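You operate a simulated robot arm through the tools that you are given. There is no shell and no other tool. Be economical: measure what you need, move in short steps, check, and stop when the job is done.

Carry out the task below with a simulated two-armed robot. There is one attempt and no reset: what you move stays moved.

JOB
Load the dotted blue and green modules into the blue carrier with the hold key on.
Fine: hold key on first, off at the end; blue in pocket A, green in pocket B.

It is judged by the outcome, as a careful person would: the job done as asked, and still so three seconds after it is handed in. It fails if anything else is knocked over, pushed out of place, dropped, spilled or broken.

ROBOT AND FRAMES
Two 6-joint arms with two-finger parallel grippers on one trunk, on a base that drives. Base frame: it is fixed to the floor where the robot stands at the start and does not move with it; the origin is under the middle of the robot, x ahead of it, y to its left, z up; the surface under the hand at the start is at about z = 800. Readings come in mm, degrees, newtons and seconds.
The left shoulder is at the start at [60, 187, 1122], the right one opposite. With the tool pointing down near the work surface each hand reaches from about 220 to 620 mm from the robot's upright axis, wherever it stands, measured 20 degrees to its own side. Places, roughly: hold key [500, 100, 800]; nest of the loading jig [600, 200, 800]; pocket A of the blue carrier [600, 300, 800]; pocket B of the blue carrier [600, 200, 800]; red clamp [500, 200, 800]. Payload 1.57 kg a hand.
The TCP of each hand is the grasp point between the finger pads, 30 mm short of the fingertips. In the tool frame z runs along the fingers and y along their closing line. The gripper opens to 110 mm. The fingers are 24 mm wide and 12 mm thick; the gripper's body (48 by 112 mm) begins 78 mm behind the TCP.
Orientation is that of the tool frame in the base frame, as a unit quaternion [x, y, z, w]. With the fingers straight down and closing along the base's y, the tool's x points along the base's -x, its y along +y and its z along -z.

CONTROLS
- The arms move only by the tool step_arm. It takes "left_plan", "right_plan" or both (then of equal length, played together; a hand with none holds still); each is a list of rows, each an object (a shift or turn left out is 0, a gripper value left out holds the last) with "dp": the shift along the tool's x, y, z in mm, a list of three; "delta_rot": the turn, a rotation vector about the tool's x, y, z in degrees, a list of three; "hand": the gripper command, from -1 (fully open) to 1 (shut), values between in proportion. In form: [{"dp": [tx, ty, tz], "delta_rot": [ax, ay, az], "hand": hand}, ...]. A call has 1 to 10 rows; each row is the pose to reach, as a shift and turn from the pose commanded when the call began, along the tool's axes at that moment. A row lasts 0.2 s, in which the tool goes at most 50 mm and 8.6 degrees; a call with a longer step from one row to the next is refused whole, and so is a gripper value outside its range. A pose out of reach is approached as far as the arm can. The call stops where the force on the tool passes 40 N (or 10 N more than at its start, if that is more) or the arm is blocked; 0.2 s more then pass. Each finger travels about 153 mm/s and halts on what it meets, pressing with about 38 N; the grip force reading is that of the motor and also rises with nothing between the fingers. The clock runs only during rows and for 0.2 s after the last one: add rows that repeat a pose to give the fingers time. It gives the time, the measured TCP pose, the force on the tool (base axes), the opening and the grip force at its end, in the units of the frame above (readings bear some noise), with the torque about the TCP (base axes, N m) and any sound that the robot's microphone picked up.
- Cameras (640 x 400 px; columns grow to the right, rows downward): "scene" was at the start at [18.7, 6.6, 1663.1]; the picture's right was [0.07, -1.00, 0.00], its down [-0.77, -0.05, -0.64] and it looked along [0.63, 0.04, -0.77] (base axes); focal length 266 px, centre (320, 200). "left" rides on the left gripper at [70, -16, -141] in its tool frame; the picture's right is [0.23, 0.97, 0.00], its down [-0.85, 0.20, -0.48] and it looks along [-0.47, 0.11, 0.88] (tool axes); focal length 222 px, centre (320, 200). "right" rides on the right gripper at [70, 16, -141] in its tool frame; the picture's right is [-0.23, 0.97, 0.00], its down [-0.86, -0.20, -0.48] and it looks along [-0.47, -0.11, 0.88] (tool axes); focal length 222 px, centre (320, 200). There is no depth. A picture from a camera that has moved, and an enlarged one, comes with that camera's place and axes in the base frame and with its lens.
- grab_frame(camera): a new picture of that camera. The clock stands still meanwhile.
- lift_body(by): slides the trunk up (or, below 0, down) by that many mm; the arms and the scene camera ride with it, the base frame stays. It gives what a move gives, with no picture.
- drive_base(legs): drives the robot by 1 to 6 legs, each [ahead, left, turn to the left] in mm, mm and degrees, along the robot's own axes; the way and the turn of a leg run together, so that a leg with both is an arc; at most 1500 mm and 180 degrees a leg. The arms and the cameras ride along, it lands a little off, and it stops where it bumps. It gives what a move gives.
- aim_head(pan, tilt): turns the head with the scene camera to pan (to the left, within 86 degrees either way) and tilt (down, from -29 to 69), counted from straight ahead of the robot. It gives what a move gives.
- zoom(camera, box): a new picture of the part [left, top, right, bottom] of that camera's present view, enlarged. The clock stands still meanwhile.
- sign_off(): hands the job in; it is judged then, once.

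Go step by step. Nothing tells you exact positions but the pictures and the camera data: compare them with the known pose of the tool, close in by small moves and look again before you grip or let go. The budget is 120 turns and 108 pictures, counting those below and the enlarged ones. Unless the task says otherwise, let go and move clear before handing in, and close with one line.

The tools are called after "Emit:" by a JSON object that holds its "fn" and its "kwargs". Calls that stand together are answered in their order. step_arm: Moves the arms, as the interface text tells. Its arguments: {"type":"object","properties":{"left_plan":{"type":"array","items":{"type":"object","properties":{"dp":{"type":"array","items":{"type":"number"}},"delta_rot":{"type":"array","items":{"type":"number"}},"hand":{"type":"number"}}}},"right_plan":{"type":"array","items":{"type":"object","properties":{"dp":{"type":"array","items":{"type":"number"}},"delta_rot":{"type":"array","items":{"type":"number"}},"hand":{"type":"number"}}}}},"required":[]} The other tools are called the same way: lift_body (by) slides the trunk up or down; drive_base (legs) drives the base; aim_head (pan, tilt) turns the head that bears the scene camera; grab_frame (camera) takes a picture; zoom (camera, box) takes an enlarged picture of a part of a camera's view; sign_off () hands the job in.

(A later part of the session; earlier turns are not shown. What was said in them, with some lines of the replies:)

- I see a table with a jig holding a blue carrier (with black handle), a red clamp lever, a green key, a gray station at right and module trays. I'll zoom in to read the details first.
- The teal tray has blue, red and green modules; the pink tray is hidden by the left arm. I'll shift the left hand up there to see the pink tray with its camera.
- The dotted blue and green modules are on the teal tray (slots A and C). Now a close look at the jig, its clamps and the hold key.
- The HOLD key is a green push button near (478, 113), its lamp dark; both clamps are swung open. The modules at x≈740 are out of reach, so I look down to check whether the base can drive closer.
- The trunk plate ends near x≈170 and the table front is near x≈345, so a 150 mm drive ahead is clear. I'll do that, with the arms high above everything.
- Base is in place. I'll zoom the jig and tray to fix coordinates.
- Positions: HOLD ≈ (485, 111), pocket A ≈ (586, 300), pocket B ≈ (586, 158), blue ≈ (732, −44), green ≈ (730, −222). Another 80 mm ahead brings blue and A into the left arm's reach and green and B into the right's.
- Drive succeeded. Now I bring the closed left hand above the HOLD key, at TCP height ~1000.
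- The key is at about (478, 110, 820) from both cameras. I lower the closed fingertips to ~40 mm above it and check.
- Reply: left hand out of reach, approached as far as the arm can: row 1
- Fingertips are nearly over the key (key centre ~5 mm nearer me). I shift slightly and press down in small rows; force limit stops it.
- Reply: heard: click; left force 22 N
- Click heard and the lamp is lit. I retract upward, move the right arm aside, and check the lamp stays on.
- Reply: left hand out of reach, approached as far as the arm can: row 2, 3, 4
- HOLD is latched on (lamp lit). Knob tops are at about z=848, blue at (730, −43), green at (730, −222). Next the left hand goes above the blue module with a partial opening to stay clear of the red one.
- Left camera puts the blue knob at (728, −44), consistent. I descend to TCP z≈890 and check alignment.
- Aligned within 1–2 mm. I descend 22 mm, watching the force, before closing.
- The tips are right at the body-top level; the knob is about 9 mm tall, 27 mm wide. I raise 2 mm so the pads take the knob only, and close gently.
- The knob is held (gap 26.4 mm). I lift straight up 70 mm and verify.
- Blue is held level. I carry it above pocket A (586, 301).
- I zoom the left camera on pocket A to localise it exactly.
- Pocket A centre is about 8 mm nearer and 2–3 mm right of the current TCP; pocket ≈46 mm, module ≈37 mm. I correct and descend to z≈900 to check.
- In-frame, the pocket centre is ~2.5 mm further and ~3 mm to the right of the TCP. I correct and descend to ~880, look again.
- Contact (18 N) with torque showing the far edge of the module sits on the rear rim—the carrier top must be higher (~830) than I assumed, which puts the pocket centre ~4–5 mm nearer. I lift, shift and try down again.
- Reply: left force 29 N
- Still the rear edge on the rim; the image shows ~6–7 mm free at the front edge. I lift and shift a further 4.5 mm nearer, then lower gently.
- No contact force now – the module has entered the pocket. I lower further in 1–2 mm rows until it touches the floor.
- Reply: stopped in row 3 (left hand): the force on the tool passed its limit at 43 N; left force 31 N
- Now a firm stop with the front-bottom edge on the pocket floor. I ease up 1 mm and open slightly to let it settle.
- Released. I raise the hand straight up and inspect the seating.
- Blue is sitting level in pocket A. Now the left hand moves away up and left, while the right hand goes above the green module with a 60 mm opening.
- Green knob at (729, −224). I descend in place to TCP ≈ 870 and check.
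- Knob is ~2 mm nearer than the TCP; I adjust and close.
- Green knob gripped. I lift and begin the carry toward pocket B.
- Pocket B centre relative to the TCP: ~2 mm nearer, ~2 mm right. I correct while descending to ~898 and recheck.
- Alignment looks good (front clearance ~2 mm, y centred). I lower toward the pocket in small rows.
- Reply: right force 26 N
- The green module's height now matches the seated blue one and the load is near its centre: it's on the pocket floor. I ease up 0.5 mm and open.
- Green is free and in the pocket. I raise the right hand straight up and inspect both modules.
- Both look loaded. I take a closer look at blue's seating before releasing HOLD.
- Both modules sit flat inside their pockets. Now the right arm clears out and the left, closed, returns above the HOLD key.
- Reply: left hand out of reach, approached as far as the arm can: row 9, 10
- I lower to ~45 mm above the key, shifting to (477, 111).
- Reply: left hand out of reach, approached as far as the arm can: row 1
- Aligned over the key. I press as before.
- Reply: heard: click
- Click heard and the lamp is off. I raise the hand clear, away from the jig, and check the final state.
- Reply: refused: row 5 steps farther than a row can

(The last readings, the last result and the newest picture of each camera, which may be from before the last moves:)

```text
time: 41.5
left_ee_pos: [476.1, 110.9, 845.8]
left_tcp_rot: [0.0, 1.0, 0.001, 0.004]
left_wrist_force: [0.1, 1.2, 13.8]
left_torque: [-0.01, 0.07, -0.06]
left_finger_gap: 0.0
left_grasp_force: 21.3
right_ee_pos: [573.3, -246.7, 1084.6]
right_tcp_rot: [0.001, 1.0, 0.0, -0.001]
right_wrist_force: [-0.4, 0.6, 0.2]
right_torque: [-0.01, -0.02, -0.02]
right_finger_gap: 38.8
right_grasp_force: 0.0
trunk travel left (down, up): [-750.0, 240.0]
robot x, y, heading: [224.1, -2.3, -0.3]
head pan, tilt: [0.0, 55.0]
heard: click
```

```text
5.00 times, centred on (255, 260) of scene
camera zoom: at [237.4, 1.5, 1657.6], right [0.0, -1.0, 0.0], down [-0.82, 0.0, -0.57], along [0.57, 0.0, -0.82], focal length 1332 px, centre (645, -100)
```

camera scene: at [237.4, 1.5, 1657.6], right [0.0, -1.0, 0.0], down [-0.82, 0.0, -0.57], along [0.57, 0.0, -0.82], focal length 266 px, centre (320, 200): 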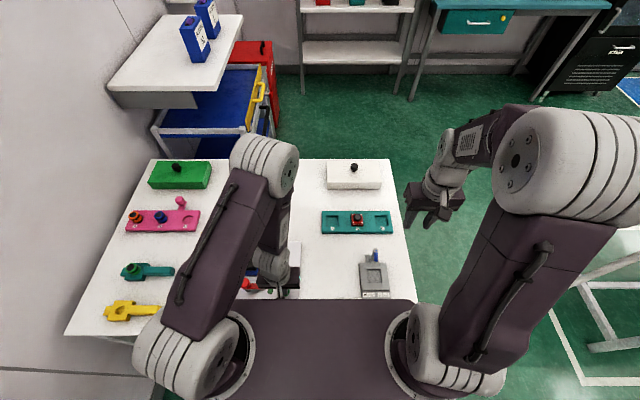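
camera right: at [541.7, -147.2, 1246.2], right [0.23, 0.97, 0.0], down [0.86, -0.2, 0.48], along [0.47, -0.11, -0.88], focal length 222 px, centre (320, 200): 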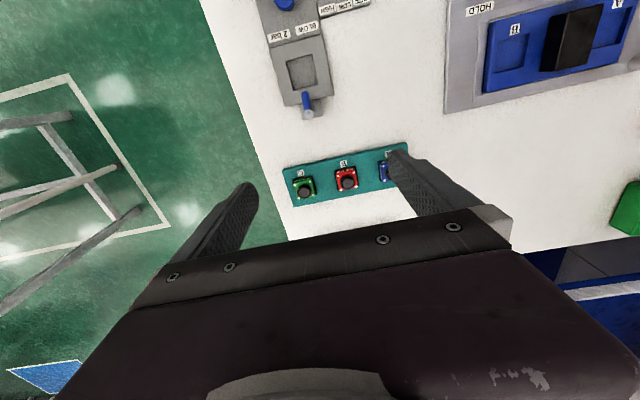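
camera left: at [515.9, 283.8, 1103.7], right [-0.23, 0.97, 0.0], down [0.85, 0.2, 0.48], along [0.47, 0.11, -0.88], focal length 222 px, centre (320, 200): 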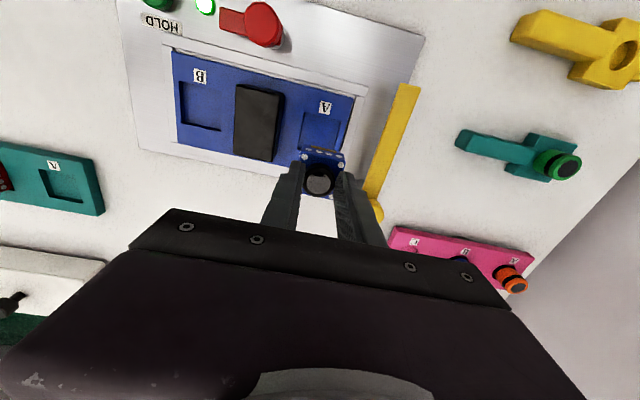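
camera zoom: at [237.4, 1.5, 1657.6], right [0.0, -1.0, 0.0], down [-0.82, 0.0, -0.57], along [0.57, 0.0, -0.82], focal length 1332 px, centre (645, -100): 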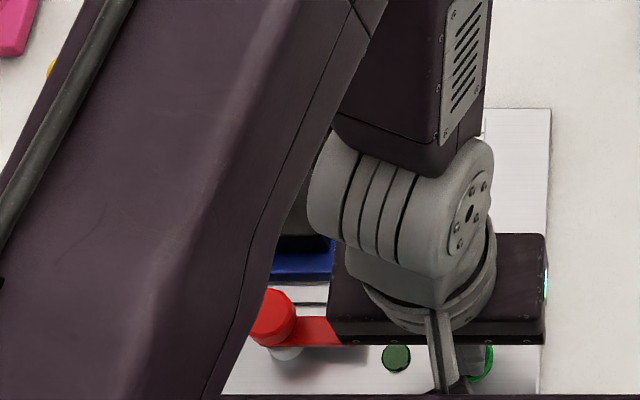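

The retreat was refused for step size; the hand is still on the key, lamp off. I repeat it with shorter steps.

Emit:
{"fn": "step_arm", "kwargs": {"left_plan": [{"dp": [0, 0, -40]}, {"dp": [0, 0, -80]}, {"dp": [-10, 0, -120]}, {"dp": [-20, 25, -155]}, {"dp": [-30, 65, -175]}, {"dp": [-40, 105, -190]}, {"dp": [-50, 145, -205]}, {"dp": [-60, 185, -220]}, {"dp": [-70, 225, -235]}, {"dp": [-80, 265, -240]}]}}

Emit:
{"fn": "grab_frame", "kwargs": {"camera": "scene"}}

Emit:
{"fn": "zoom", "kwargs": {"camera": "scene", "box": [195, 220, 315, 300]}}

```text
time: 43.7
left_ee_pos: [553.4, 375.0, 1086.2]
left_tcp_rot: [0.0, 1.0, 0.001, 0.003]
left_wrist_force: [0.1, -0.4, 0.5]
left_torque: [0.0, 0.0, -0.04]
left_finger_gap: 0.1
left_grasp_force: 21.2
left hand out of reach, approached as far as the arm can: row 2, 3, 4
right_ee_pos: [575.3, -242.6, 1084.3]
right_tcp_rot: [0.0, 1.0, 0.0, 0.0]
right_wrist_force: [-0.6, 0.2, 0.4]
right_torque: [-0.01, -0.02, 0.04]
right_finger_gap: 38.3
right_grasp_force: 0.1
trunk travel left (down, up): [-750.0, 240.0]
robot x, y, heading: [225.6, 1.4, 0.1]
head pan, tilt: [0.0, 55.0]
```

```text
33 pictures are left
camera scene: at [239.3, 3.9, 1657.3], right [0.0, -1.0, 0.0], down [-0.82, 0.0, -0.57], along [0.57, 0.0, -0.82], focal length 266 px, centre (320, 200)
```

scene: 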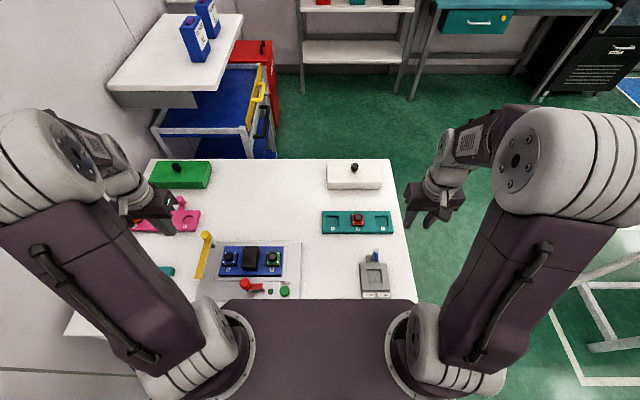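

```text
5.00 times, centred on (255, 260) of scene
camera zoom: at [239.3, 3.9, 1657.3], right [0.0, -1.0, 0.0], down [-0.82, 0.0, -0.57], along [0.57, 0.0, -0.82], focal length 1332 px, centre (645, -100)
```

zoom: 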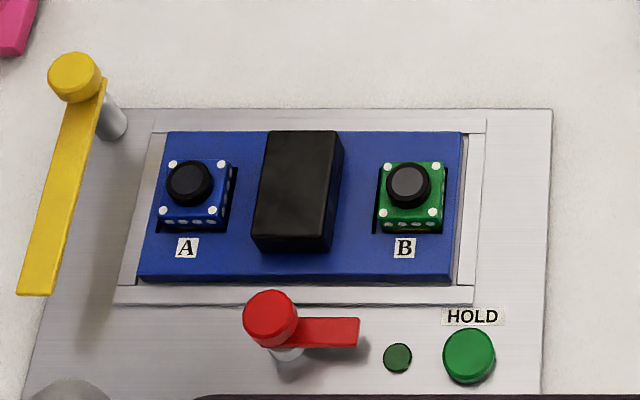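

Blue is in A and green in B, both flat; the HOLD lamp is off, both hands are clear, and everything else is in place. I hand in.

Emit:
{"fn": "sign_off", "kwargs": {}}

```text
The job is handed in.
```

The dotted blue module is in pocket A and the dotted green module is in pocket B. The hold key was switched on before loading and off at the end. Both hands are clear, and I have handed the job in.
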